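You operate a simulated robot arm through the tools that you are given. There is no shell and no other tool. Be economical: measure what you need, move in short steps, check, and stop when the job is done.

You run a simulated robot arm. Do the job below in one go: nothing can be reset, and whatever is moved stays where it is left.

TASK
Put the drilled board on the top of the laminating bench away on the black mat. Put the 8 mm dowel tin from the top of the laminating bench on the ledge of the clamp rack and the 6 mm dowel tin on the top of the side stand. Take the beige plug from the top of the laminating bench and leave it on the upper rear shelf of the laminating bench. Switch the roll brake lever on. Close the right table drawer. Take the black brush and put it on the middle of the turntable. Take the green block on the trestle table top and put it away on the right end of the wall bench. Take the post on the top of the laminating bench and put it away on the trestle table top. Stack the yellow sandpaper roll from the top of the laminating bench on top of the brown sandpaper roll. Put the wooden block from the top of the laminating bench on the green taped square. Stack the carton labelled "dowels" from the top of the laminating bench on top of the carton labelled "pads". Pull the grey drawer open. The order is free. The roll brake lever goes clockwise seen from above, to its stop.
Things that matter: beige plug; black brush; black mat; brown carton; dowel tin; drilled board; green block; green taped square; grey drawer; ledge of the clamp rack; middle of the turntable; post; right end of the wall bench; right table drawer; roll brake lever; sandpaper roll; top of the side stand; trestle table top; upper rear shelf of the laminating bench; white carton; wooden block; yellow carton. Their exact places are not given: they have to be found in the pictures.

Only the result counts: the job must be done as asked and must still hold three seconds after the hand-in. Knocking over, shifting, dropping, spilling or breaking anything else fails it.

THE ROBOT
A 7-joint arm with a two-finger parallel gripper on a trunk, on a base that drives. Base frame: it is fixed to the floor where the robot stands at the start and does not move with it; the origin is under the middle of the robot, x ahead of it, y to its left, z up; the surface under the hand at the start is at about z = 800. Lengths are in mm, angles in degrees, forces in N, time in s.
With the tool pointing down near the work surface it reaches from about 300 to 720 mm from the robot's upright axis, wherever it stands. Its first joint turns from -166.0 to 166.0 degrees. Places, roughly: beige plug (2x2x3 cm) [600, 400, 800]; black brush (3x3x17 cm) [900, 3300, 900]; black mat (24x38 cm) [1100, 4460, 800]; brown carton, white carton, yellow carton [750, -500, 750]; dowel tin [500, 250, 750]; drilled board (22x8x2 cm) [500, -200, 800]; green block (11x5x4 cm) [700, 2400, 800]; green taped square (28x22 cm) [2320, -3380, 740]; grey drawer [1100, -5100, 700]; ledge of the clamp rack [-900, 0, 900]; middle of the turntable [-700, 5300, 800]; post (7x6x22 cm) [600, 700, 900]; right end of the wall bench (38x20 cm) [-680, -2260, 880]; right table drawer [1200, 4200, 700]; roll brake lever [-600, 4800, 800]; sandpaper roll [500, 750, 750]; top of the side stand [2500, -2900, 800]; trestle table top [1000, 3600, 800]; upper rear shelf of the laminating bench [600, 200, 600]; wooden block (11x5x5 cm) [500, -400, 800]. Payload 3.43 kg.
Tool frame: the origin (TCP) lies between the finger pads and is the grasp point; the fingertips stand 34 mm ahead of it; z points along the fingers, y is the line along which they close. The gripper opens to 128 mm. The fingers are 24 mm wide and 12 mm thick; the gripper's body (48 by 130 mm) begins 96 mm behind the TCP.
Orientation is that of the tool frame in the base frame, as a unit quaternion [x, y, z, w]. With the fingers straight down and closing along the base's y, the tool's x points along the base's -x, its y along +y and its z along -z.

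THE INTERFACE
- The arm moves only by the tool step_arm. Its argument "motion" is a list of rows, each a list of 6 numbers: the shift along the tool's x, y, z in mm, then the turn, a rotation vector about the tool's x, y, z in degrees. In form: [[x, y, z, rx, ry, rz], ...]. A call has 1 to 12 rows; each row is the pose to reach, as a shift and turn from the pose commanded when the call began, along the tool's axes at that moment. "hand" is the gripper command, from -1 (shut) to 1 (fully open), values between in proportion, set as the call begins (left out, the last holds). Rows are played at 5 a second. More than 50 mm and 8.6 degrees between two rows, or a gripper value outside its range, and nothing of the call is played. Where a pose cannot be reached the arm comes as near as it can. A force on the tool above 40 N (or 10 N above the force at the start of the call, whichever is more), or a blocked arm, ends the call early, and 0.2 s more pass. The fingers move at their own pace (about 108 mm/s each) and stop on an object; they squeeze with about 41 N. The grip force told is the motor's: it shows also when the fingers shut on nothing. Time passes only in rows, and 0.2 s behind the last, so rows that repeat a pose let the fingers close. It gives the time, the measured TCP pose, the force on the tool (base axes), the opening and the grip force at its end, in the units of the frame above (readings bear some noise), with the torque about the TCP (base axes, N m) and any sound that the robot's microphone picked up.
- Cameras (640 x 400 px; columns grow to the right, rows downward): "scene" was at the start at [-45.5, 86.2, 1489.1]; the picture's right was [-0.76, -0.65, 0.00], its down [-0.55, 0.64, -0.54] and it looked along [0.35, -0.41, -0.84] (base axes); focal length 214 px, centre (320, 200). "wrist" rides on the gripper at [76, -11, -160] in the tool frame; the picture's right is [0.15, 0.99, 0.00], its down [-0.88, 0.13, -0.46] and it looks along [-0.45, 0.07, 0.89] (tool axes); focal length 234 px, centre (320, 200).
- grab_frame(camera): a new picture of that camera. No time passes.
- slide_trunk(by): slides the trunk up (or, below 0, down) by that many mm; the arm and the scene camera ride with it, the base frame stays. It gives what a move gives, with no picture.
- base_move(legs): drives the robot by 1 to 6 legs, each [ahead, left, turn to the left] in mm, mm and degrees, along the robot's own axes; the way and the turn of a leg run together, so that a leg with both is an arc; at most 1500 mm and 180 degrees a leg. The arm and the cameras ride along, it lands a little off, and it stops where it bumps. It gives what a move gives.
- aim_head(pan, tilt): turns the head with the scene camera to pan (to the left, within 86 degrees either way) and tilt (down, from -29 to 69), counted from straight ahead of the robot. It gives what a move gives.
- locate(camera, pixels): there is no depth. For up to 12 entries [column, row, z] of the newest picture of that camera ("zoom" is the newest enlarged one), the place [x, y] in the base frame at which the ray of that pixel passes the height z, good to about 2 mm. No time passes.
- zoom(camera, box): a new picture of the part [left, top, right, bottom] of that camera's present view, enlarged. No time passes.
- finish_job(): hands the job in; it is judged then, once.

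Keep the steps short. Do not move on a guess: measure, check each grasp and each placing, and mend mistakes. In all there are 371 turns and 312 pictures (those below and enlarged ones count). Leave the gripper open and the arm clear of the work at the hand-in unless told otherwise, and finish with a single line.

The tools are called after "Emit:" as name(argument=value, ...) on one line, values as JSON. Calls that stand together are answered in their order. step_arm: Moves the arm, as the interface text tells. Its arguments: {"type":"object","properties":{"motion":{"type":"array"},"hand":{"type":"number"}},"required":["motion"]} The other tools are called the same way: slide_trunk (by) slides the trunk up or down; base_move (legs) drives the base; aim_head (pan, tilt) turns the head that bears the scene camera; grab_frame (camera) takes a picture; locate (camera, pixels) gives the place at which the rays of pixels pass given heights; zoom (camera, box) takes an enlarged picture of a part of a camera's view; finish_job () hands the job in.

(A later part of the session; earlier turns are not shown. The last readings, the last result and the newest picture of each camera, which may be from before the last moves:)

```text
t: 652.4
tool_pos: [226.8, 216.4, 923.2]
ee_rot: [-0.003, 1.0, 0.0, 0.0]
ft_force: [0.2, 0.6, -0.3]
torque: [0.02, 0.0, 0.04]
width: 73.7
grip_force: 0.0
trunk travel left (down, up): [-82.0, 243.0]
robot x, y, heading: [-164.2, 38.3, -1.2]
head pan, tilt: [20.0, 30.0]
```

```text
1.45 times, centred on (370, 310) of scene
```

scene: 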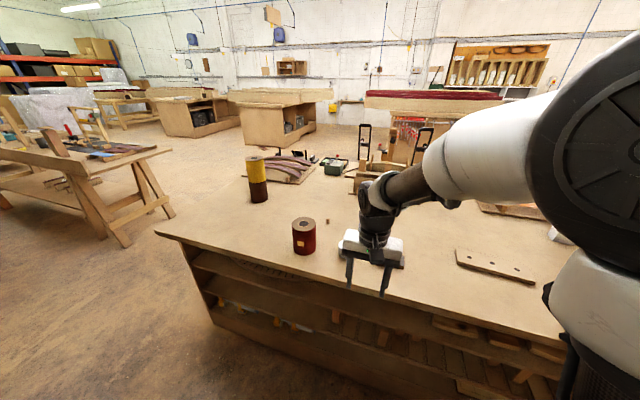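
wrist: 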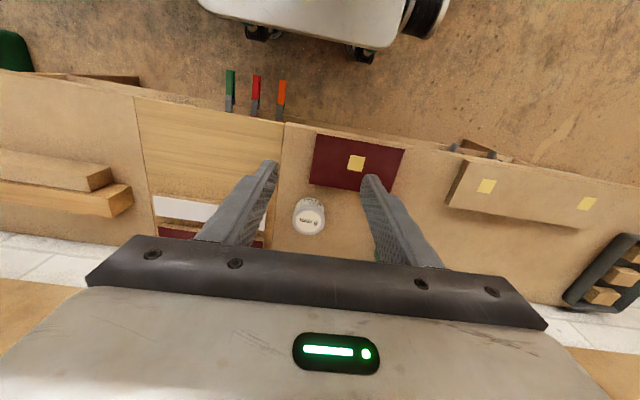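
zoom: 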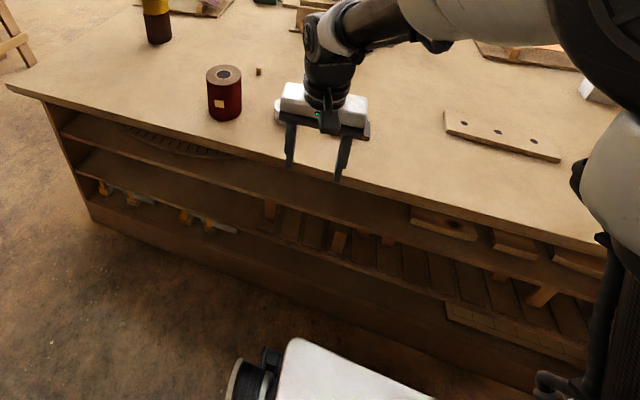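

The upper shelf on this side is open, free in the middle. I pitch the hand to look into it with the wrist camera.

Emit:
step_arm(motion=[[0, 25, 0, 0, -7, 0], [0, 50, 0, 0, -14, 0], [0, 75, 20, 0, -21, 0], [0, 100, 40, 0, -28, 0], [0, 120, 60, 0, -35, 0], [0, 140, 80, 0, -42, 0], [0, 140, 100, 0, -49, 0], [0, 140, 110, 0, -56, 0]])

Emit:
grab_frame(camera="wrist")

```text
t: 654.2
tool_pos: [226.2, 356.4, 812.4]
ee_rot: [-0.004, 0.883, 0.001, 0.47]
ft_force: [1.0, 0.4, 0.0]
torque: [0.04, 0.0, 0.0]
width: 73.5
grip_force: 0.1
trunk travel left (down, up): [-82.0, 243.0]
robot x, y, heading: [-167.1, 40.2, -1.1]
head pan, tilt: [20.0, 30.0]
```

```text
72 pictures are left
```

wrist: 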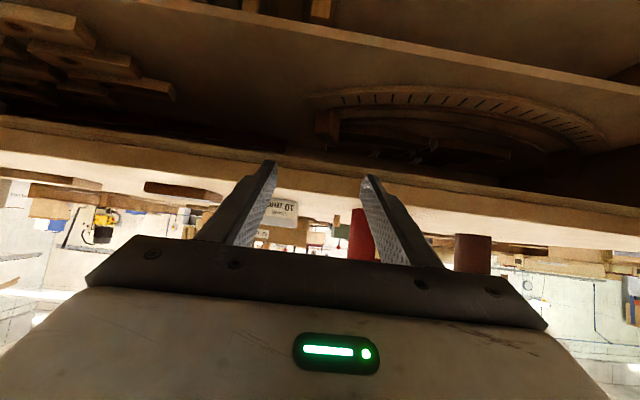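

Bench underside ≈758, shelf surface ≈555, shelf free for y≈0…350. I'll grip the plug with the hand pitched 34° below level and keep that pitch to set it on the shelf. First I lift and turn 28° left so that the plug is straight ahead, away from the red roll.

Emit:
slide_trunk(by=150)

Emit:
base_move(legs=[[0, 0, 28]])

Emit:
aim_head(pan=5, tilt=45)

Emit:
grab_frame(camera="scene")

Emit:
grab_frame(camera="wrist")

```text
t: 655.9
tool_pos: [227.3, 356.9, 962.6]
ee_rot: [-0.004, 0.883, 0.001, 0.469]
ft_force: [-0.5, -0.1, 0.3]
torque: [0.01, 0.03, 0.02]
width: 73.6
grip_force: 0.0
trunk travel left (down, up): [-232.0, 93.0]
robot x, y, heading: [-164.3, 36.0, -1.0]
head pan, tilt: [20.0, 30.0]
```

```text
t: 657.8
tool_pos: [27.0, 503.3, 961.0]
ee_rot: [-0.221, 0.856, 0.116, 0.454]
ft_force: [0.7, 0.8, -0.3]
torque: [0.02, 0.01, 0.0]
width: 73.7
grip_force: 0.1
trunk travel left (down, up): [-232.0, 93.0]
robot x, y, heading: [-169.0, 39.8, 26.9]
head pan, tilt: [20.0, 30.0]
```

```text
t: 658.5
tool_pos: [28.1, 503.0, 962.3]
ee_rot: [-0.22, 0.855, 0.116, 0.454]
ft_force: [-0.4, 0.0, -0.5]
torque: [0.0, 0.01, 0.0]
width: 73.5
grip_force: 0.0
trunk travel left (down, up): [-232.0, 93.0]
robot x, y, heading: [-166.3, 37.5, 26.9]
head pan, tilt: [5.0, 45.0]
```

```text
71 pictures are left
```

scene: 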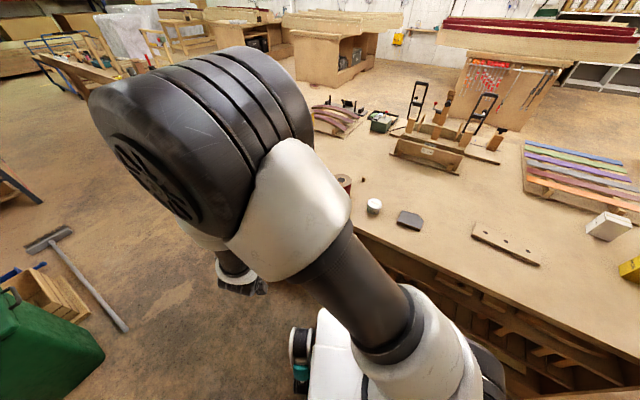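

```text
70 pictures are left
```

wrist: 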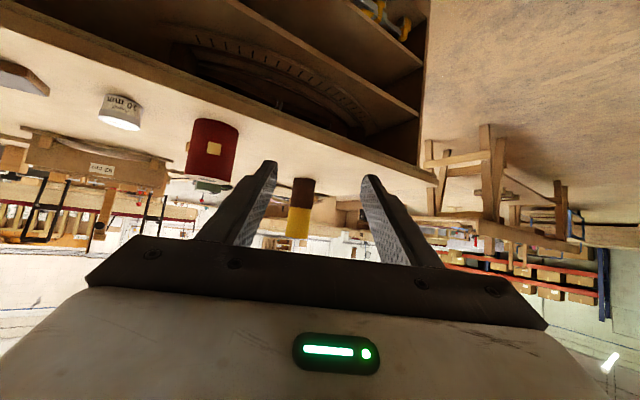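

I bring the hand in front of the robot, pointing at the plug.

Emit:
step_arm(hand=0, motion=[[-10, -36, 15, 0, 0, 0], [-20, -72, 30, 0, 0, 0], [-30, -109, 45, 0, 0, 0], [-41, -146, 60, 0, 0, 0], [-51, -183, 76, 0, 0, 0], [-61, -220, 91, 0, 0, 0], [-71, -257, 106, 0, 0, 0], [-82, -294, 122, 0, 0, 0], [-91.8, -330, 136.8, 0, 0, 0], [-91.8, -330, 136.8, 0, 0, 0]])

Emit:
grab_frame(camera="wrist")

Emit:
grab_frame(camera="scene")

```text
t: 660.7
tool_pos: [332.7, 295.8, 962.6]
ee_rot: [-0.22, 0.855, 0.116, 0.454]
ft_force: [0.6, -0.4, 0.2]
torque: [0.03, 0.01, 0.05]
width: 63.9
grip_force: 0.1
trunk travel left (down, up): [-232.0, 93.0]
robot x, y, heading: [-163.7, 36.7, 27.2]
head pan, tilt: [5.0, 45.0]
```

```text
69 pictures are left
```

wrist: 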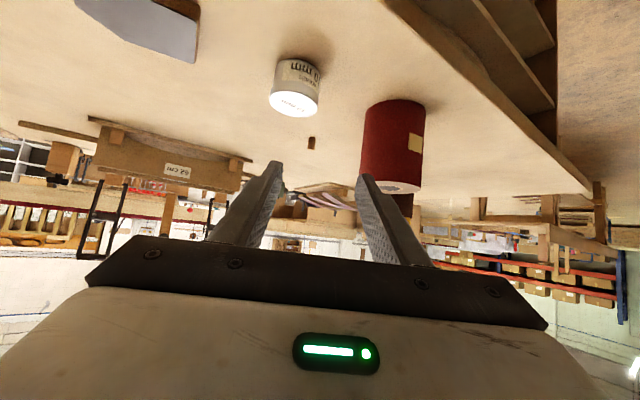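

```text
68 pictures are left
```

scene: 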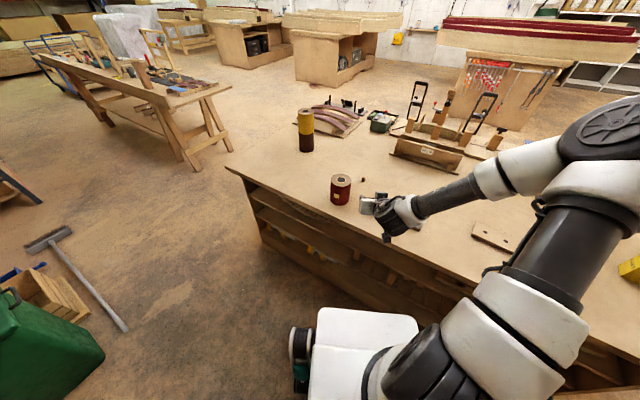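

Emit:
step_arm(motion=[[0, 0, 0, 0, 6, 0], [0, 0, 0, 0, 12, 0], [0, 0, 0, 0, 18, 0], [0, 0, 0, 0, 18, 0]])

Emit:
grab_frame(camera="wrist")

Emit:
zoom(camera="wrist", box=[240, 60, 440, 200])

```text
t: 661.7
tool_pos: [331.4, 294.9, 962.2]
ee_rot: [-0.236, 0.916, 0.081, 0.315]
ft_force: [0.4, 0.7, 0.4]
torque: [0.03, 0.02, 0.01]
width: 63.9
grip_force: 0.1
trunk travel left (down, up): [-232.0, 93.0]
robot x, y, heading: [-164.6, 37.9, 27.2]
head pan, tilt: [5.0, 45.0]
```

```text
67 pictures are left
```

wrist: 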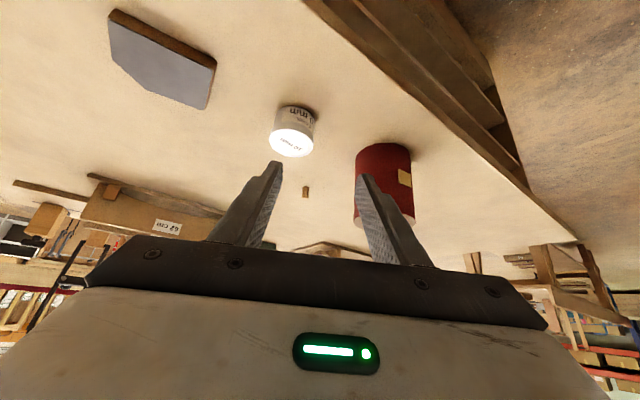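

```text
2.86 times, centred on (340, 130) of wrist
```

zoom: 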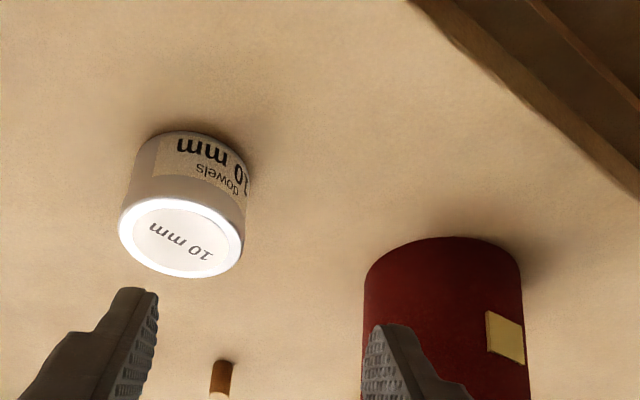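

Emit:
locate(camera="wrist", pixels=[[306, 186, 800], [304.5, 198, 830], [305, 192, 815], [387, 150, 800], [293, 112, 800], [362, 215, 911], [292, 142, 841]])

```text
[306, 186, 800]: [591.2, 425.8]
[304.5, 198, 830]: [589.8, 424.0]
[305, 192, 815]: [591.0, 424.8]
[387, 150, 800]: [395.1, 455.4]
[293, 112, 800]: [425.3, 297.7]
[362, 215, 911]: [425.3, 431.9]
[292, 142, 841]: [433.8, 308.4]
```

I drive 60 mm ahead for reach, then approach to 60 mm short of the plug.

Emit:
base_move(legs=[[60, 0, 0]])

Emit:
step_arm(motion=[[-20, -2, 22, 0, 0, 0], [-40, -3, 44, 0, 0, 0], [-60, -5, 66, 0, 0, 0], [-80, -7, 88, 0, 0, 0], [-100, -9, 110, 0, 0, 0], [-115, -10, 130, 0, 0, 0], [-125, -11, 150, 0, 0, 0], [-125, -11, 150, 0, 0, 0]])

Emit:
grab_frame(camera="wrist")

```text
t: 662.7
tool_pos: [382.2, 321.7, 961.9]
ee_rot: [-0.236, 0.916, 0.08, 0.315]
ft_force: [1.1, -0.5, -0.1]
torque: [0.0, -0.04, -0.02]
width: 63.7
grip_force: 0.1
trunk travel left (down, up): [-232.0, 93.0]
robot x, y, heading: [-113.3, 64.6, 27.1]
head pan, tilt: [5.0, 45.0]
```

```text
t: 664.5
tool_pos: [555.3, 402.8, 921.8]
ee_rot: [-0.237, 0.916, 0.081, 0.315]
ft_force: [0.7, 0.4, -0.4]
torque: [-0.01, 0.0, 0.02]
width: 64.1
grip_force: 0.0
trunk travel left (down, up): [-232.0, 93.0]
robot x, y, heading: [-113.0, 62.2, 27.1]
head pan, tilt: [5.0, 45.0]
```

```text
65 pictures are left
```

wrist: 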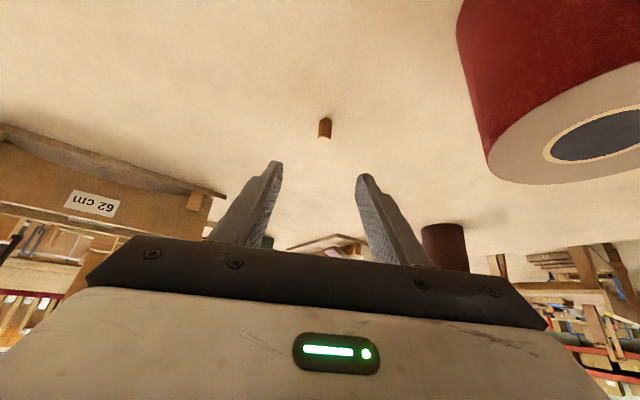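

Emit:
locate(camera="wrist", pixels=[[325, 120, 800], [324, 137, 830], [324.5, 128, 815]])

```text
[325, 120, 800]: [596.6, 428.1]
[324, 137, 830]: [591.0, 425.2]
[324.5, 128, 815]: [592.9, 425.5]
```

Emit:
step_arm(hand=-0.3, motion=[[15, 1, 20, 0, 0, 0], [25.5, 2.4, 40, 0, 0, 0], [25.5, 2.4, 60, 0, 0, 0], [25.5, 2.4, 75, 0, 0, 0], [25.5, 2.4, 86.7, 0, 0, 0], [25.5, 2.4, 86.7, 0, 0, 0]])

Emit:
grab_frame(camera="wrist")

```text
t: 665.9
tool_pos: [583.3, 422.8, 837.0]
ee_rot: [-0.236, 0.916, 0.079, 0.315]
ft_force: [0.5, -0.1, -0.2]
torque: [-0.02, 0.02, -0.03]
width: 44.7
grip_force: 0.1
trunk travel left (down, up): [-232.0, 93.0]
robot x, y, heading: [-113.7, 64.1, 27.1]
head pan, tilt: [5.0, 45.0]
```

```text
64 pictures are left
```

wrist: 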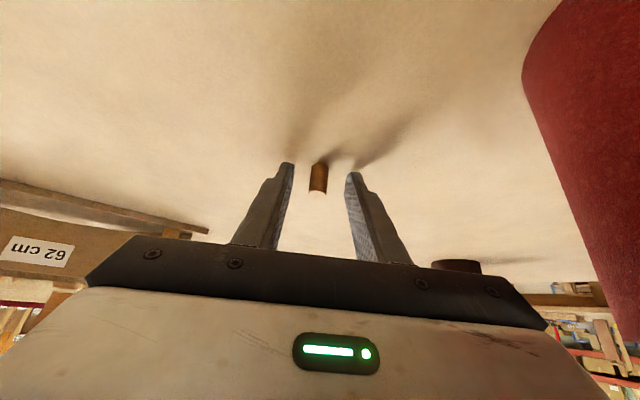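

Plug is between the fingertips. I close and lift a little.

Emit:
step_arm(hand=-1, motion=[[0, 0, 0, 0, 0, 0], [0, 0, 0, 0, 0, 0], [0, 0, 0, 0, 0, 0], [-2, 0, -3, 0, 0, 0], [-6, 0, -8, 0, 0, 0], [-12, 0, -16, 0, 0, 0], [-20, 0, -26, 0, 0, 0]])

Emit:
grab_frame(camera="wrist")

```text
t: 667.5
tool_pos: [582.9, 421.2, 868.2]
ee_rot: [-0.237, 0.916, 0.08, 0.315]
ft_force: [-0.5, -0.7, -0.8]
torque: [-0.02, 0.03, 0.04]
width: 9.1
grip_force: 40.9
trunk travel left (down, up): [-232.0, 93.0]
robot x, y, heading: [-110.9, 65.5, 27.2]
head pan, tilt: [5.0, 45.0]
```

```text
63 pictures are left
```

wrist: 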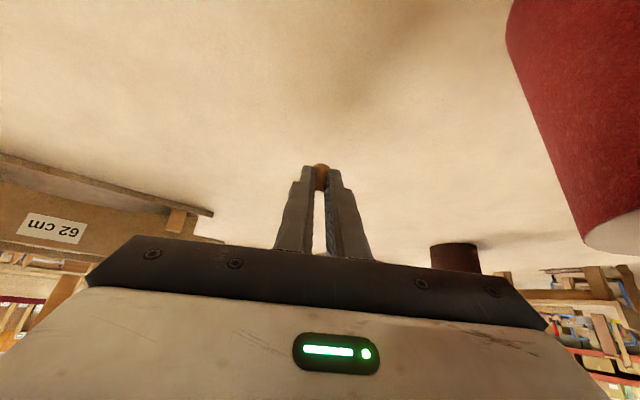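

Emit:
zoom(camera="wrist", box=[270, 140, 370, 200])

```text
6.40 times, centred on (320, 170) of wrist
```

zoom: 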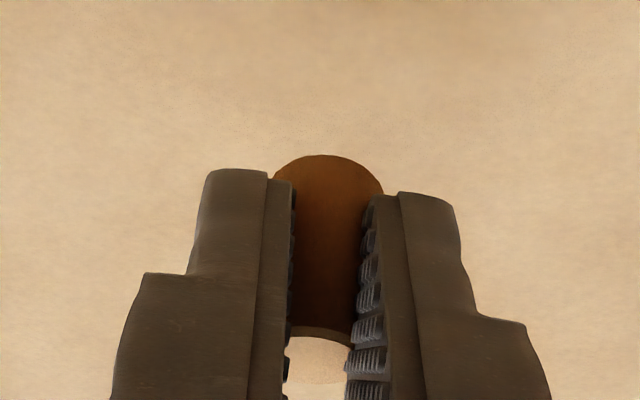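

The grip is only on the plug's edge (9 mm). I set it back down, open, and look to regrip better.

Emit:
step_arm(motion=[[8, 0, 10, 0, 0, 0], [14, 0, 18, 0, 0, 0], [18, 0, 23, 0, 0, 0], [20, 0, 26, 0, 0, 0], [20.6, 0, 26.8, 0, 0, 0]])

Emit:
step_arm(hand=-0.4, motion=[[0, 0, 0, 0, 0, 0], [0, 0, 0, 0, 0, 0], [0, 0, 0, 0, 0, 0], [0, 0, -15, 0, 0, 0], [0, 0, -30, 0, 0, 0]])

Emit:
zoom(camera="wrist", box=[250, 100, 410, 200])

```text
t: 668.7
tool_pos: [582.7, 421.7, 835.6]
ee_rot: [-0.236, 0.916, 0.08, 0.314]
ft_force: [-0.3, -0.7, 2.3]
torque: [0.02, -0.05, 0.0]
width: 9.2
grip_force: 40.9
trunk travel left (down, up): [-232.0, 93.0]
robot x, y, heading: [-113.6, 66.1, 27.2]
head pan, tilt: [5.0, 45.0]
```

```text
t: 669.9
tool_pos: [566.5, 413.0, 856.8]
ee_rot: [-0.237, 0.915, 0.08, 0.316]
ft_force: [0.2, 0.1, -0.7]
torque: [0.04, -0.04, 0.03]
width: 38.4
grip_force: 0.0
trunk travel left (down, up): [-232.0, 93.0]
robot x, y, heading: [-112.4, 64.8, 27.1]
head pan, tilt: [5.0, 45.0]
```

```text
4.00 times, centred on (330, 150) of wrist
```

zoom: 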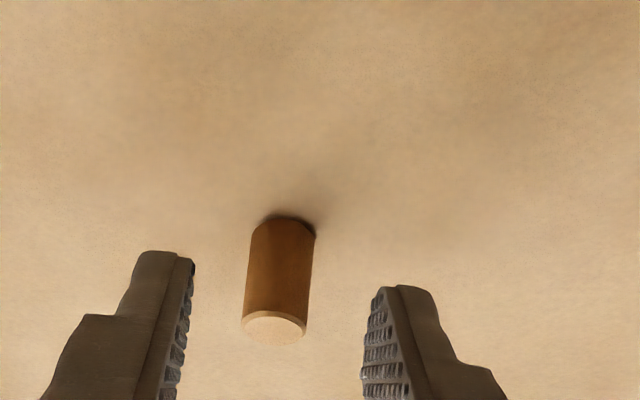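

Emit:
locate(camera="zoom", pixels=[[283, 232, 800], [273, 328, 828], [278, 280, 815]])

```text
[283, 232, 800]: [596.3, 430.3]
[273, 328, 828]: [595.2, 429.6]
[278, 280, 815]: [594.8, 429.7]
```

The plug still stands upright; the earlier hold had lifted and set it down cleanly, so I take it again the same way, a little deeper.

Emit:
step_arm(motion=[[1, 1, 15, 0, 0, 0], [1, 1, 27, 0, 0, 0], [0, 1, 29, 0, 0, 0], [0, 1, 29, 0, 0, 0]])

Emit:
step_arm(hand=-1, motion=[[0, 0, 0, 0, 0, 0], [0, 0, 0, 0, 0, 0], [0, 0, 0, 0, 0, 0], [-2, 0, -3, 0, 0, 0], [-6, 0, -8, 0, 0, 0], [-12, 0, -16, 0, 0, 0], [-20, 0, -26, 0, 0, 0], [-32, 0, -42, 0, 0, 0]])

Emit:
zoom(camera="wrist", box=[270, 140, 370, 200])

```text
t: 670.9
tool_pos: [581.3, 422.8, 834.7]
ee_rot: [-0.236, 0.916, 0.08, 0.315]
ft_force: [-0.2, -0.3, 0.3]
torque: [-0.01, -0.03, 0.02]
width: 38.2
grip_force: 0.1
trunk travel left (down, up): [-232.0, 93.0]
robot x, y, heading: [-112.5, 64.0, 27.3]
head pan, tilt: [5.0, 45.0]
```

```text
t: 672.7
tool_pos: [580.9, 420.2, 889.1]
ee_rot: [-0.236, 0.916, 0.079, 0.314]
ft_force: [0.2, 0.1, 0.3]
torque: [-0.01, 0.01, -0.02]
width: 8.8
grip_force: 40.9
trunk travel left (down, up): [-232.0, 93.0]
robot x, y, heading: [-112.7, 63.2, 27.2]
head pan, tilt: [5.0, 45.0]
```

```text
6.40 times, centred on (320, 170) of wrist
```

zoom: 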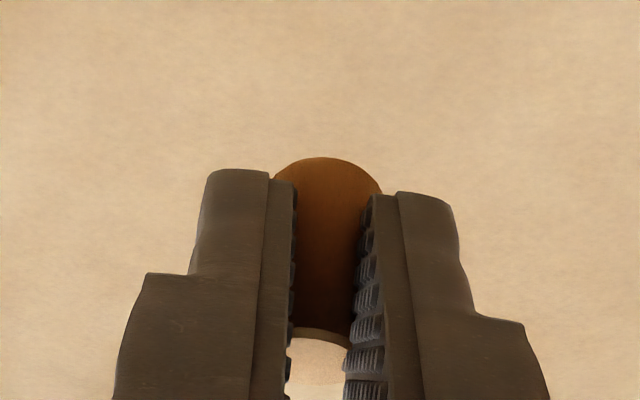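

Held the same way. I withdraw back off the bench top.

Emit:
step_arm(motion=[[20, -1, -35, 0, 0, 0], [50, -2, -62, 0, 0, 0], [82, -3, -88, 0, 0, 0], [115, -4, -115, 0, 0, 0], [148, -6, -140, 0, 0, 0], [181, -7, -166, 0, 0, 0], [214, -8, -192, 0, 0, 0], [247, -10, -218, 0, 0, 0], [275, -11, -240, 0, 0, 0], [275, -11, -240, 0, 0, 0]])

Emit:
slide_trunk(by=-230)

Emit:
grab_frame(camera="wrist")

```text
t: 674.9
tool_pos: [286.8, 246.1, 906.8]
ee_rot: [-0.237, 0.916, 0.081, 0.314]
ft_force: [0.0, 0.4, 0.0]
torque: [0.01, 0.02, 0.02]
width: 9.2
grip_force: 41.1
out of reach, approached as far as the arm can: row 9, 10
trunk travel left (down, up): [-232.0, 93.0]
robot x, y, heading: [-113.6, 64.8, 27.5]
head pan, tilt: [5.0, 45.0]
```

```text
t: 676.0
tool_pos: [289.7, 247.7, 831.3]
ee_rot: [-0.235, 0.913, 0.082, 0.324]
ft_force: [-17.3, -10.4, 33.2]
torque: [-0.4, -0.19, -0.34]
width: 10.0
grip_force: 41.3
trunk travel left (down, up): [-149.0, 176.0]
robot x, y, heading: [-111.7, 66.4, 27.0]
head pan, tilt: [5.0, 45.0]
stopped: the force on the tool passed its limit at 113 N (the readings are from after the stop); the commanded pose is now the measured one
```

```text
59 pictures are left
```

wrist: 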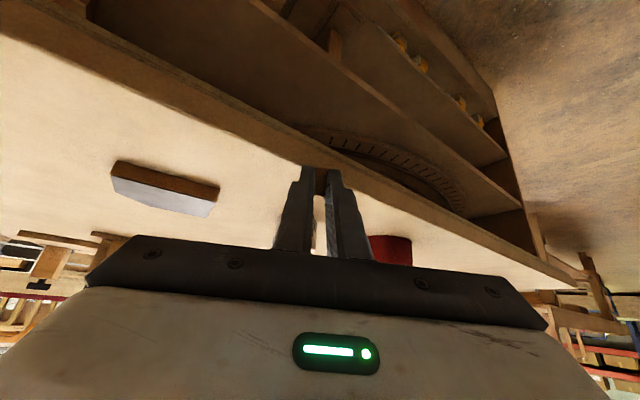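

The tips touched the bench-top edge (it overhangs to x≈305). I raise, back off 110 mm and check the plug.

Emit:
slide_trunk(by=40)

Emit:
base_move(legs=[[-130, 0, 0]])

Emit:
zoom(camera="wrist", box=[270, 140, 370, 200])

```text
t: 676.8
tool_pos: [290.9, 248.7, 868.5]
ee_rot: [-0.237, 0.913, 0.082, 0.323]
ft_force: [1.2, -0.3, -0.1]
torque: [-0.02, 0.0, -0.01]
width: 8.5
grip_force: 41.1
trunk travel left (down, up): [-189.0, 136.0]
robot x, y, heading: [-111.8, 64.5, 27.2]
head pan, tilt: [5.0, 45.0]
```

```text
t: 678.1
tool_pos: [175.0, 188.7, 868.0]
ee_rot: [-0.237, 0.913, 0.082, 0.323]
ft_force: [-0.5, -0.1, -0.1]
torque: [-0.02, -0.02, 0.04]
width: 8.1
grip_force: 41.0
trunk travel left (down, up): [-189.0, 136.0]
robot x, y, heading: [-224.4, 7.6, 27.5]
head pan, tilt: [5.0, 45.0]
```

```text
6.40 times, centred on (320, 170) of wrist
```

zoom: 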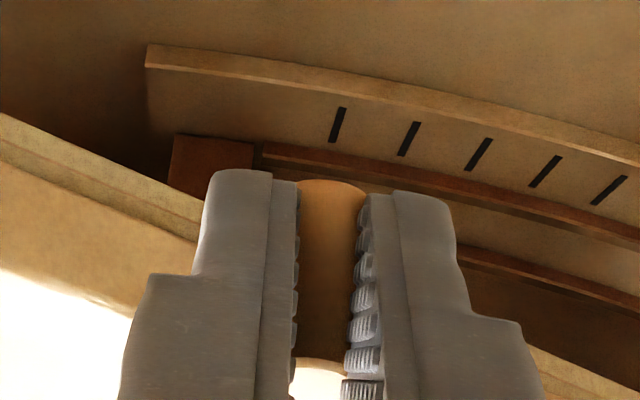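

Plug still held. Now in front of the bench, I lower to look level into the shelf.

Emit:
slide_trunk(by=-150)

Emit:
grab_frame(camera="wrist")

Emit:
grab_frame(camera="scene")

```text
t: 679.9
tool_pos: [174.3, 189.9, 717.7]
ee_rot: [-0.236, 0.913, 0.082, 0.322]
ft_force: [-0.3, -0.3, 0.9]
torque: [0.01, -0.02, 0.0]
width: 8.9
grip_force: 40.2
trunk travel left (down, up): [-39.0, 286.0]
robot x, y, heading: [-230.3, 4.4, 27.2]
head pan, tilt: [5.0, 45.0]
```

```text
57 pictures are left
```

wrist: 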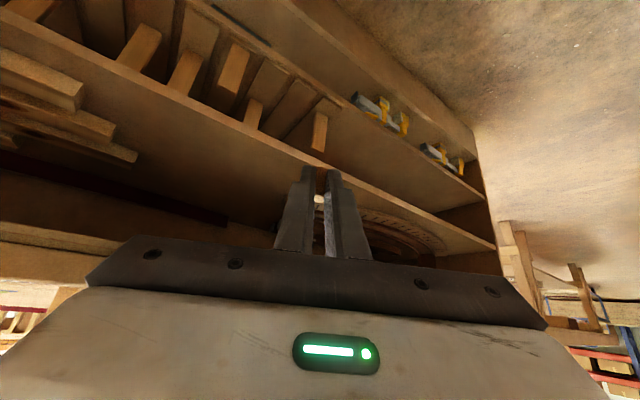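

```text
56 pictures are left
```

scene: 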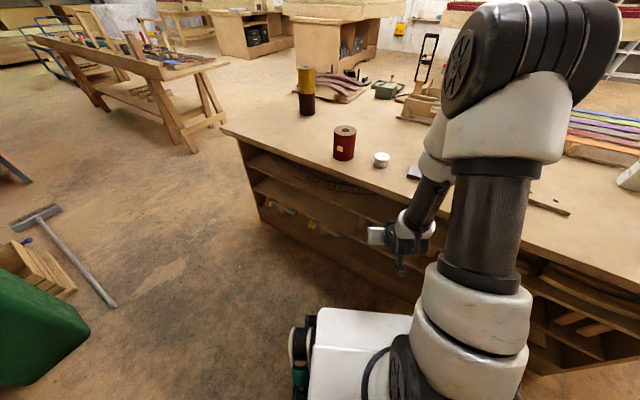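

Shelf front ≈x 367, surface ≈z 555; top overhang underside ≈773. I flatten the pitch to ~36° below level and lower in front of the shelf.

Emit:
step_arm(motion=[[15, 0, 18, 0, -3, 0], [30, 0, 37, 0, -6, 0], [45, 0, 55, 0, -9, 0], [60, 0, 74, 0, -12, 0], [74, 0, 92, 0, -16, 0], [74, 0, 92, 0, -16, 0]])

Emit:
grab_frame(camera="wrist")

```text
t: 681.2
tool_pos: [175.8, 188.8, 599.9]
ee_rot: [-0.222, 0.858, 0.114, 0.449]
ft_force: [0.0, 0.1, -0.2]
torque: [0.03, 0.02, -0.02]
width: 8.6
grip_force: 41.3
trunk travel left (down, up): [-39.0, 286.0]
robot x, y, heading: [-227.2, 6.0, 27.3]
head pan, tilt: [5.0, 45.0]
```

```text
55 pictures are left
```

wrist: 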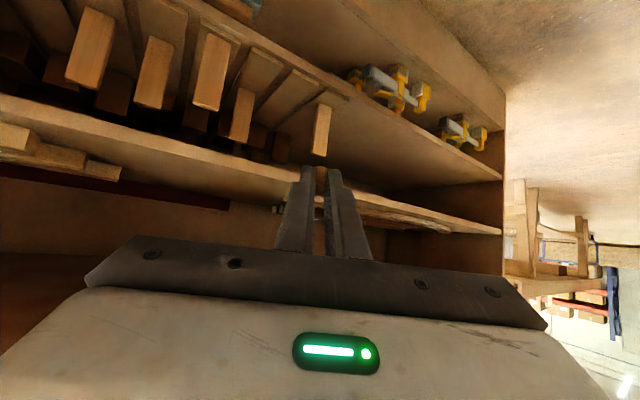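

Combining three views: shelf front ≈x 333, surface ≈z 582. I raise 20 mm and move in to x≈388.

Emit:
step_arm(motion=[[-16, 0, -11, 0, 0, 0], [-32, -5, 12, 0, 0, 0], [-50, -10, 37, 0, 0, 0], [-68, -15, 62, 0, 0, 0], [-86, -20, 88, 0, 0, 0], [-104, -26, 115, 0, 0, 0], [-122, -31, 142, 0, 0, 0], [-143, -37, 171, 0, 0, 0], [-143, -37, 171, 0, 0, 0]])

Emit:
grab_frame(camera="wrist")

Emit:
grab_frame(camera="scene")

```text
t: 683.2
tool_pos: [387.5, 264.4, 618.7]
ee_rot: [-0.223, 0.859, 0.114, 0.447]
ft_force: [0.5, -1.2, 0.9]
torque: [-0.02, 0.0, 0.01]
width: 8.9
grip_force: 41.0
trunk travel left (down, up): [-39.0, 286.0]
robot x, y, heading: [-226.9, 7.9, 27.2]
head pan, tilt: [5.0, 45.0]
```

```text
54 pictures are left
```

wrist: 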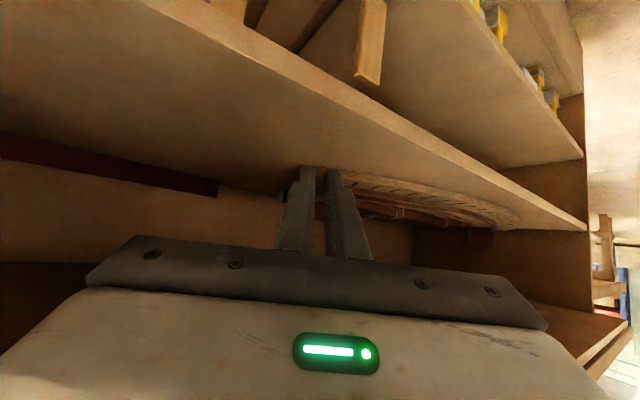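

```text
53 pictures are left
```

scene: 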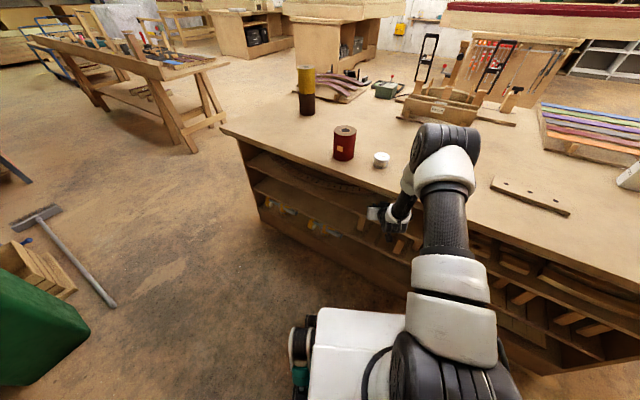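

The tips are over the shelf. I lower in small steps until contact.

Emit:
step_arm(motion=[[2.5, 0, 1.7, 0, 0, 0], [5, 0, 3.4, 0, 0, 0], [7.4, 0, 5.1, 0, 0, 0], [9.9, 0, 6.9, 0, 0, 0], [12.3, 0, 8.6, 0, 0, 0], [14.8, 0, 10.3, 0, 0, 0], [17.2, 0, 12, 0, 0, 0], [19.7, 0, 13.7, 0, 0, 0], [22.2, 0, 15.4, 0, 0, 0], [24.6, 0, 17.1, 0, 0, 0]])

Emit:
zoom(camera="wrist", box=[250, 120, 410, 220])

```text
t: 685.5
tool_pos: [387.5, 263.9, 589.5]
ee_rot: [-0.222, 0.859, 0.114, 0.447]
ft_force: [-0.2, 0.1, 0.2]
torque: [0.0, 0.02, -0.01]
width: 8.2
grip_force: 39.5
trunk travel left (down, up): [-39.0, 286.0]
robot x, y, heading: [-227.5, 4.0, 27.4]
head pan, tilt: [5.0, 45.0]
```

```text
4.00 times, centred on (330, 170) of wrist
```

zoom: 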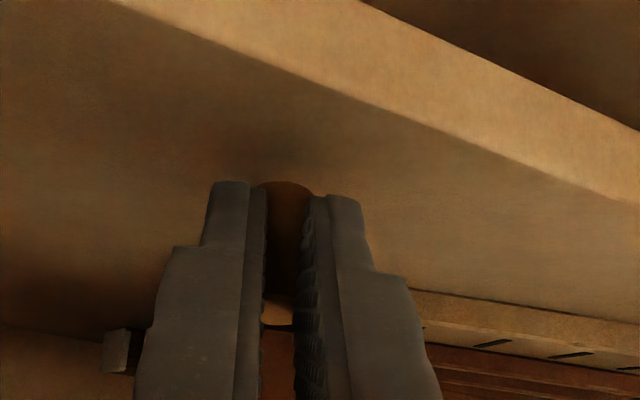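

Emit:
step_arm(motion=[[2.5, 0, 1.7, 0, 0, 0], [5, 0, 3.4, 0, 0, 0], [7.4, 0, 5.1, 0, 0, 0], [9.9, 0, 6.9, 0, 0, 0], [12.3, 0, 8.6, 0, 0, 0], [14.8, 0, 10.3, 0, 0, 0], [17.2, 0, 12, 0, 0, 0], [19.7, 0, 13.7, 0, 0, 0], [22.2, 0, 15.4, 0, 0, 0], [24.6, 0, 17.1, 0, 0, 0]])

Emit:
zoom(camera="wrist", box=[250, 120, 410, 220])

```text
t: 686.6
tool_pos: [393.3, 266.9, 584.4]
ee_rot: [-0.222, 0.855, 0.116, 0.455]
ft_force: [0.0, -1.1, 12.5]
torque: [0.18, -0.18, 0.08]
width: 8.7
grip_force: 40.9
trunk travel left (down, up): [-39.0, 286.0]
robot x, y, heading: [-225.8, 7.6, 27.2]
head pan, tilt: [5.0, 45.0]
stopped in row 5: the force on the tool passed its limit at 44 N (the readings are from after the stop); the commanded pose is now the measured one
```

```text
4.00 times, centred on (330, 170) of wrist
```

zoom: 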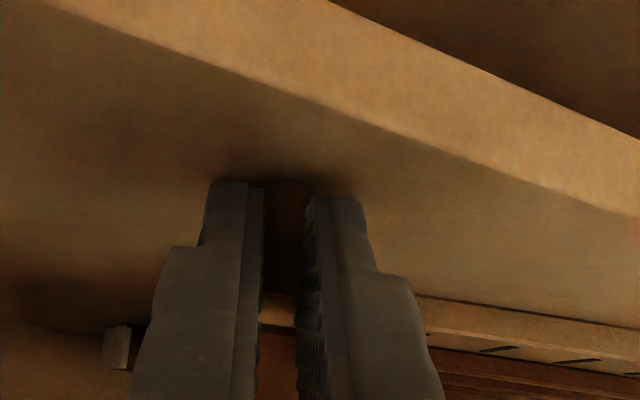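

Contact with the shelf. I open slightly and withdraw along the tool axis.

Emit:
step_arm(hand=-0.5, motion=[[-1.5, 0, -1, 0, 0, 0], [-1.5, 0, -1, 0, 0, 0], [-1.5, 0, -1, 0, 0, 0], [-1.5, 0, -1, 0, 0, 0]])

Emit:
grab_frame(camera="wrist")

Emit:
step_arm(motion=[[0, 0, -8, 0, 0, 0], [0, 0, -18, 0, 0, 0], [0, 0, -30, 0, 0, 0], [5, 0, -45, 0, 0, 0], [10, 0, -60, 0, 0, 0]])

Emit:
grab_frame(camera="wrist")

```text
t: 687.6
tool_pos: [390.7, 265.6, 583.5]
ee_rot: [-0.221, 0.856, 0.115, 0.453]
ft_force: [6.2, -7.9, 12.3]
torque: [0.08, -0.3, -0.26]
width: 26.1
grip_force: 0.1
trunk travel left (down, up): [-39.0, 286.0]
robot x, y, heading: [-225.4, 4.0, 27.0]
head pan, tilt: [5.0, 45.0]
```

```text
50 pictures are left
```

wrist: 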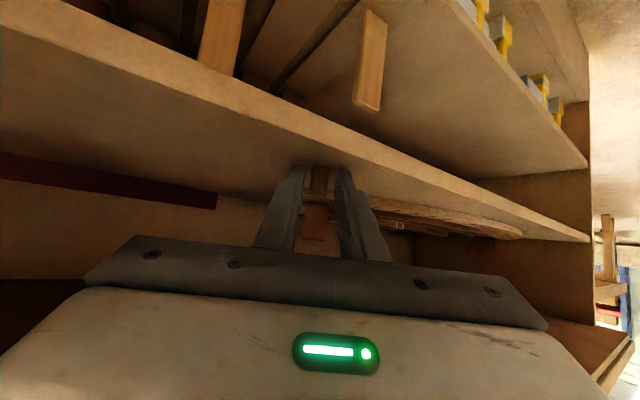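

```text
t: 688.8
tool_pos: [343.2, 238.3, 608.6]
ee_rot: [-0.222, 0.856, 0.115, 0.452]
ft_force: [0.1, -0.1, 1.0]
torque: [0.03, -0.03, -0.01]
width: 32.2
grip_force: 0.1
trunk travel left (down, up): [-39.0, 286.0]
robot x, y, heading: [-229.4, 4.7, 27.3]
head pan, tilt: [5.0, 45.0]
```

```text
49 pictures are left
```

wrist: 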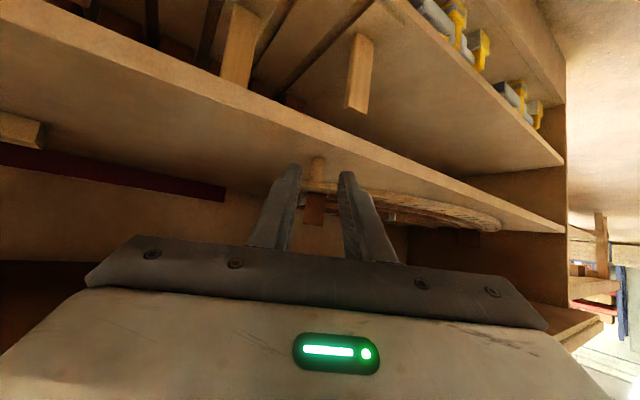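

The plug stands on the upper shelf. I back out, raise, and straighten the tool for the drilled board.

Emit:
base_move(legs=[[-190, 0, 0]])

Emit:
slide_trunk(by=280)

Emit:
step_arm(hand=0, motion=[[0, 0, 0, 0, 7, 0], [0, 0, 0, 0, 14, 0], [0, 0, 0, 0, 21, 0], [-10, 0, -10, 0, 28, 0], [-20, 0, -20, 0, 35, 0], [-40, 0, -30, 0, 42, 0], [-60, 0, -40, 0, 49, 0], [-80, 0, -50, 0, 54, 0]])

Emit:
grab_frame(camera="scene")

```text
t: 690.3
tool_pos: [178.9, 155.1, 607.9]
ee_rot: [-0.224, 0.856, 0.116, 0.451]
ft_force: [-0.3, 0.4, -0.5]
torque: [-0.03, 0.01, 0.03]
width: 31.7
grip_force: 0.0
trunk travel left (down, up): [-39.0, 286.0]
robot x, y, heading: [-391.2, -82.1, 27.4]
head pan, tilt: [5.0, 45.0]
```

```text
t: 693.1
tool_pos: [177.8, 155.4, 888.0]
ee_rot: [-0.223, 0.857, 0.115, 0.451]
ft_force: [-0.7, 0.3, 0.4]
torque: [0.03, 0.03, 0.0]
width: 32.3
grip_force: 0.1
trunk travel left (down, up): [-319.0, 6.0]
robot x, y, heading: [-392.8, -84.5, 27.2]
head pan, tilt: [5.0, 45.0]
```

```text
t: 694.9
tool_pos: [181.8, 160.0, 981.2]
ee_rot: [-0.251, 0.968, 0.002, 0.013]
ft_force: [0.5, 0.2, -0.8]
torque: [0.01, 0.01, 0.01]
width: 63.8
grip_force: 0.0
trunk travel left (down, up): [-319.0, 6.0]
robot x, y, heading: [-391.5, -77.5, 27.3]
head pan, tilt: [5.0, 45.0]
```

```text
48 pictures are left
```

scene: 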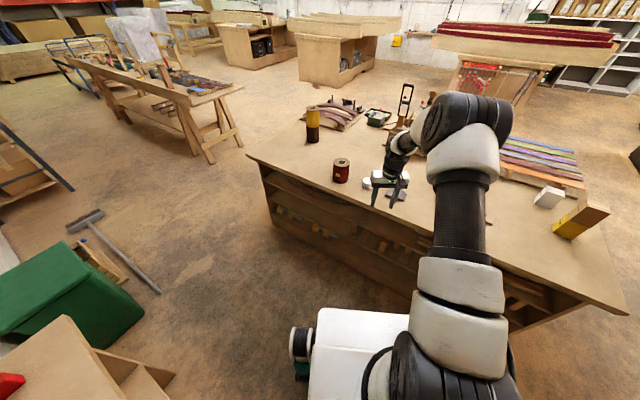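

Next the drilled board (centre ≈(531,−187), ≈−6°). I square up to the bench and turn the fingers 84° to close across its 75 mm width.

Emit:
base_move(legs=[[0, 0, -27.3], [375, -110, 0]])

Emit:
step_arm(hand=0.7, motion=[[0, 0, -10, 0, 0, -8], [0, 0, -20, 0, 0, -16], [0, 0, -30, 0, 0, -24], [0, 0, -40, 0, 0, -32], [0, 0, -50, 0, 0, -40], [0, 0, -60, 0, 0, -48], [0, 0, -60, 0, 0, -56], [0, 0, -60, 0, 0, -64], [0, 0, -60, 0, 0, -72], [0, 0, -60, 0, 0, -80], [0, 0, -60, 0, 0, -84]])

Emit:
grab_frame(camera="wrist")

```text
t: 696.0
tool_pos: [204.1, 97.4, 981.6]
ee_rot: [-0.199, 0.98, 0.001, 0.014]
ft_force: [0.3, 0.1, 0.5]
torque: [-0.01, -0.01, 0.01]
width: 63.9
grip_force: 0.1
trunk travel left (down, up): [-319.0, 6.0]
robot x, y, heading: [-391.1, -76.9, 21.3]
head pan, tilt: [5.0, 45.0]
stopped in leg 1: the robot was blocked; the commanded pose is now the measured one
```

```text
t: 698.4
tool_pos: [203.5, 96.4, 1041.3]
ee_rot: [0.804, -0.594, 0.008, -0.01]
ft_force: [-0.6, -0.5, 0.2]
torque: [-0.01, 0.01, -0.01]
width: 108.9
grip_force: 0.1
trunk travel left (down, up): [-319.0, 6.0]
robot x, y, heading: [-392.7, -80.3, 21.3]
head pan, tilt: [5.0, 45.0]
```

```text
47 pictures are left
```

wrist: 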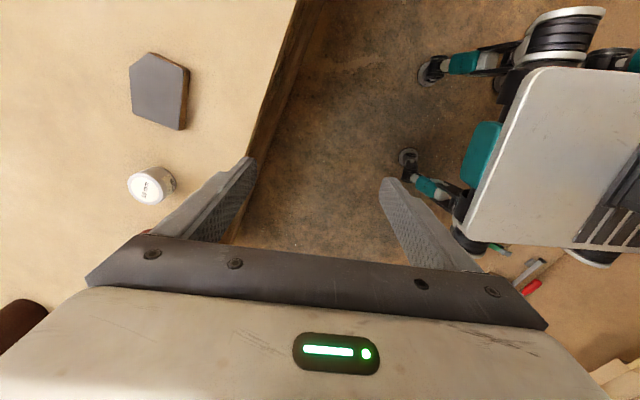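

The rear touched the clamp rack during the turn. I drive forward first, then turn, and check the rack.

Emit:
base_move(legs=[[150, 0, 0]])

Emit:
base_move(legs=[[0, 0, 60]])

Emit:
aim_head(pan=80, tilt=40)

Emit:
grab_frame(camera="scene")

```text
t: 699.7
tool_pos: [341.4, 151.8, 1041.4]
ee_rot: [0.804, -0.594, 0.008, -0.01]
ft_force: [0.1, 1.1, -0.3]
torque: [0.01, 0.03, -0.01]
width: 108.7
grip_force: 0.0
trunk travel left (down, up): [-319.0, 6.0]
robot x, y, heading: [-248.7, -20.7, 21.7]
head pan, tilt: [5.0, 45.0]
```

```text
t: 702.8
tool_pos: [-92.8, 574.0, 1041.0]
ee_rot: [0.992, -0.125, 0.002, -0.013]
ft_force: [0.2, 0.2, 0.2]
torque: [-0.01, 0.0, -0.02]
width: 109.0
grip_force: 0.0
trunk travel left (down, up): [-319.0, 6.0]
robot x, y, heading: [-255.2, -21.8, 79.9]
head pan, tilt: [5.0, 45.0]
```

```text
t: 704.3
tool_pos: [-91.5, 573.2, 1041.8]
ee_rot: [0.992, -0.126, 0.002, -0.014]
ft_force: [0.8, 0.2, -0.6]
torque: [0.0, 0.01, -0.02]
width: 109.0
grip_force: 0.0
trunk travel left (down, up): [-319.0, 6.0]
robot x, y, heading: [-251.9, -25.2, 79.8]
head pan, tilt: [80.0, 40.0]
```

```text
46 pictures are left
```

scene: 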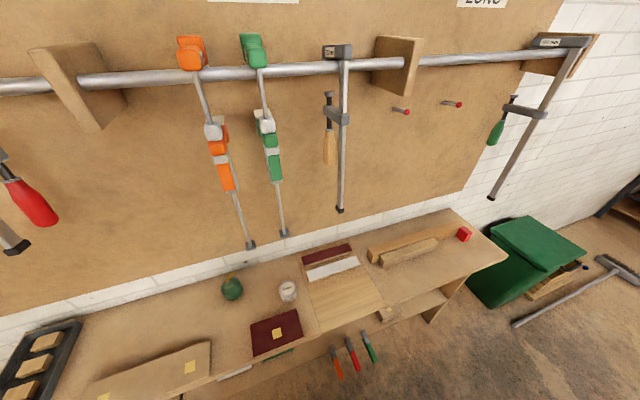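

Nothing on the rack was disturbed; the 8 mm tin stands well. I turn back to the bench.

Emit:
base_move(legs=[[0, 0, -79.8], [235, -160, 0]])

Emit:
grab_frame(camera="wrist")

```text
t: 710.0
tool_pos: [595.8, -239.1, 1041.2]
ee_rot: [-0.68, 0.733, -0.01, 0.009]
ft_force: [-0.9, -0.6, 0.1]
torque: [-0.03, 0.0, 0.02]
width: 108.6
grip_force: 0.0
trunk travel left (down, up): [-319.0, 6.0]
robot x, y, heading: [-20.0, -184.3, 0.0]
head pan, tilt: [80.0, 40.0]
```

```text
45 pictures are left
```

wrist: 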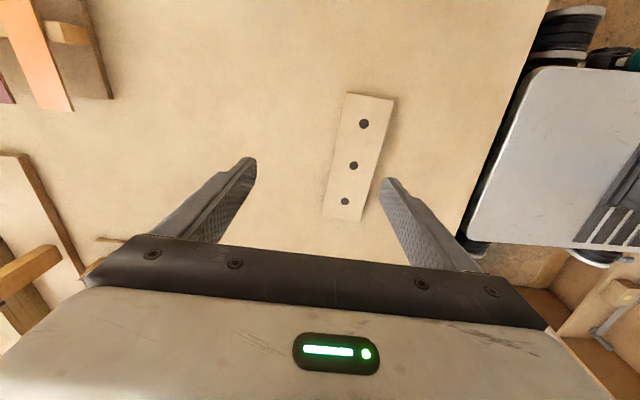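

Emit:
locate(camera="wrist", pixels=[[347, 93, 820], [395, 99, 820], [366, 221, 820], [323, 215, 820], [364, 124, 820], [345, 201, 820], [354, 165, 820]])

```text
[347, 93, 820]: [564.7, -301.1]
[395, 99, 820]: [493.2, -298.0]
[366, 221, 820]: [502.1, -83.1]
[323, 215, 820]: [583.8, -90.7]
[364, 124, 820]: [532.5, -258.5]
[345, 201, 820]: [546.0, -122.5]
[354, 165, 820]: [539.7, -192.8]
```

Emit:
step_arm(motion=[[-20, 30, 20, -0.8, 0, 0.7], [-41.7, 59.3, 50, -1.5, 0, 1.4], [-41.7, 59.3, 90, -1.5, 0, 1.4], [-41.7, 59.3, 130, -1.5, 0, 1.4], [-41.7, 59.3, 150, -1.5, 0, 1.4], [-41.7, 59.3, 150, -1.5, 0, 1.4]])

Emit:
grab_frame(camera="wrist")

```text
t: 711.4
tool_pos: [544.6, -192.4, 889.9]
ee_rot: [-0.67, 0.743, 0.0, 0.0]
ft_force: [0.8, 0.4, 0.0]
torque: [-0.01, -0.02, 0.0]
width: 109.0
grip_force: 0.1
trunk travel left (down, up): [-319.0, 6.0]
robot x, y, heading: [-17.9, -185.4, -0.1]
head pan, tilt: [80.0, 40.0]
```

```text
44 pictures are left
```

wrist: 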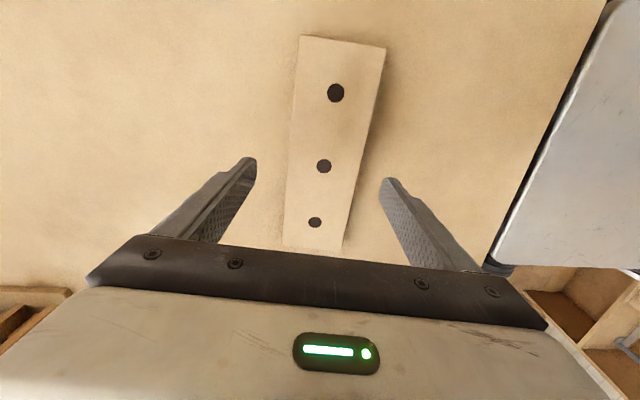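

Emit:
step_arm(motion=[[0, 2, 25, 0, 0, 0], [0, 2, 45, 0, 0, 0], [0, 2, 53, 0, 0, 0], [0, 2, 53, 0, 0, 0]])

Emit:
step_arm(hand=-1, motion=[[0, 0, 0, 0, 0, 0], [0, 0, 0, 0, 0, 0], [0, 0, 0, 0, 0, 0], [0, 0, -3, 0, 0, 0], [0, 0, -6, 0, 0, 0], [0, 0, -12, 0, 0, 0], [0, 0, -20, 0, 0, 0], [0, 0, -32, 0, 0, 0], [0, 0, -50, 0, 0, 0]])

Emit:
grab_frame(camera="wrist")

```text
t: 712.4
tool_pos: [540.0, -193.3, 838.0]
ee_rot: [-0.67, 0.743, 0.0, 0.0]
ft_force: [-0.6, -0.1, -0.3]
torque: [0.04, 0.03, 0.01]
width: 108.8
grip_force: 0.1
trunk travel left (down, up): [-319.0, 6.0]
robot x, y, heading: [-24.4, -187.6, -0.1]
head pan, tilt: [80.0, 40.0]
```

```text
t: 714.4
tool_pos: [541.2, -193.8, 887.7]
ee_rot: [-0.67, 0.742, 0.0, 0.0]
ft_force: [1.0, -0.7, -2.3]
torque: [0.01, -0.03, -0.03]
width: 74.4
grip_force: 41.4
trunk travel left (down, up): [-319.0, 6.0]
robot x, y, heading: [-22.7, -188.8, -0.3]
head pan, tilt: [80.0, 40.0]
```

```text
43 pictures are left
```

wrist: 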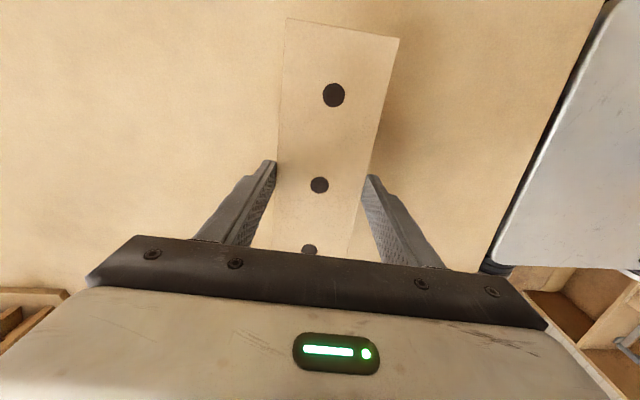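

Held level (74 mm). I lift, draw in, and drive round to the trestle table.

Emit:
step_arm(motion=[[0, 0, -25, 0, 0, 0], [0, 0, -60, 0, 0, 0], [0, 0, -95, 0, 0, 0], [0, 15, -130, 0, 0, 0], [0, 40, -165, 0, 0, 0], [0, 65, -195, 0, 0, 0], [0, 90, -210, 0, 0, 0], [0, 115, -210, 0, 0, 0], [0, 135, -210, 0, 0, 0], [0, 145, -210, 0, 0, 0]])

Emit:
base_move(legs=[[-30, 600, 0], [0, 1200, 0]])

Emit:
aim_head(pan=45, tilt=22)

Emit:
grab_frame(camera="scene")

```text
t: 716.6
tool_pos: [395.7, -178.7, 1098.0]
ee_rot: [-0.671, 0.742, 0.0, 0.0]
ft_force: [0.4, -0.4, -2.1]
torque: [0.01, 0.03, 0.0]
width: 74.5
grip_force: 41.2
trunk travel left (down, up): [-319.0, 6.0]
robot x, y, heading: [-21.7, -184.2, -0.4]
head pan, tilt: [80.0, 40.0]
```

```text
t: 734.3
tool_pos: [378.8, 1622.0, 1097.1]
ee_rot: [-0.665, 0.747, 0.0, 0.0]
ft_force: [0.1, 0.2, -1.8]
torque: [-0.04, 0.01, -0.01]
width: 74.2
grip_force: 41.4
trunk travel left (down, up): [-319.0, 6.0]
robot x, y, heading: [-38.3, 1618.0, -1.0]
head pan, tilt: [80.0, 40.0]
```

```text
t: 735.3
tool_pos: [379.8, 1621.2, 1096.9]
ee_rot: [-0.665, 0.746, 0.0, 0.0]
ft_force: [0.5, -0.3, -2.7]
torque: [0.03, -0.05, 0.03]
width: 74.1
grip_force: 40.7
trunk travel left (down, up): [-319.0, 6.0]
robot x, y, heading: [-39.2, 1622.6, -0.9]
head pan, tilt: [45.0, 22.0]
```

```text
42 pictures are left
```

scene: 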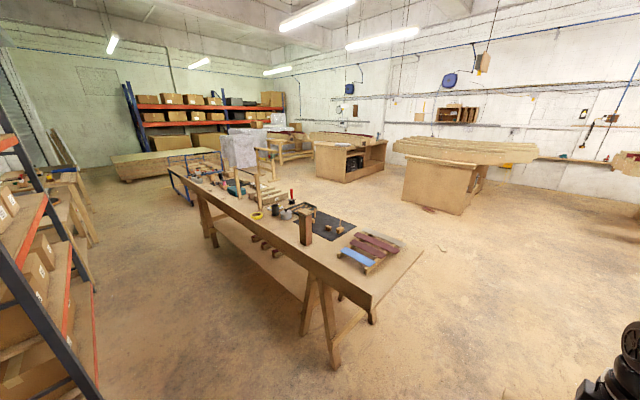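

East of the table it is open. I drive through the gap and up the far side.

Emit:
base_move(legs=[[1400, 0, 0.9], [480, 0, 0], [0, 1300, 0]])

Emit:
aim_head(pan=86, tilt=25)

Emit:
grab_frame(camera="scene")

```text
t: 756.8
tool_pos: [2236.7, 2919.1, 1096.8]
ee_rot: [-0.679, 0.734, -0.001, 0.0]
ft_force: [0.5, -1.1, -2.0]
torque: [-0.03, -0.01, 0.0]
width: 74.6
grip_force: 40.6
trunk travel left (down, up): [-319.0, 6.0]
robot x, y, heading: [1819.2, 2898.5, 1.1]
head pan, tilt: [45.0, 22.0]
```

```text
t: 757.9
tool_pos: [2234.4, 2919.6, 1096.9]
ee_rot: [-0.678, 0.735, 0.001, 0.0]
ft_force: [-0.4, 0.4, -1.9]
torque: [-0.03, 0.03, -0.03]
width: 74.1
grip_force: 41.4
trunk travel left (down, up): [-319.0, 6.0]
robot x, y, heading: [1815.8, 2899.1, 1.4]
head pan, tilt: [85.9, 25.0]
```

```text
41 pictures are left
```

scene: 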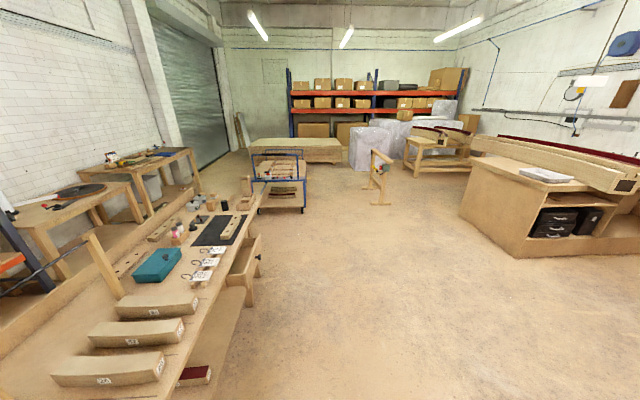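

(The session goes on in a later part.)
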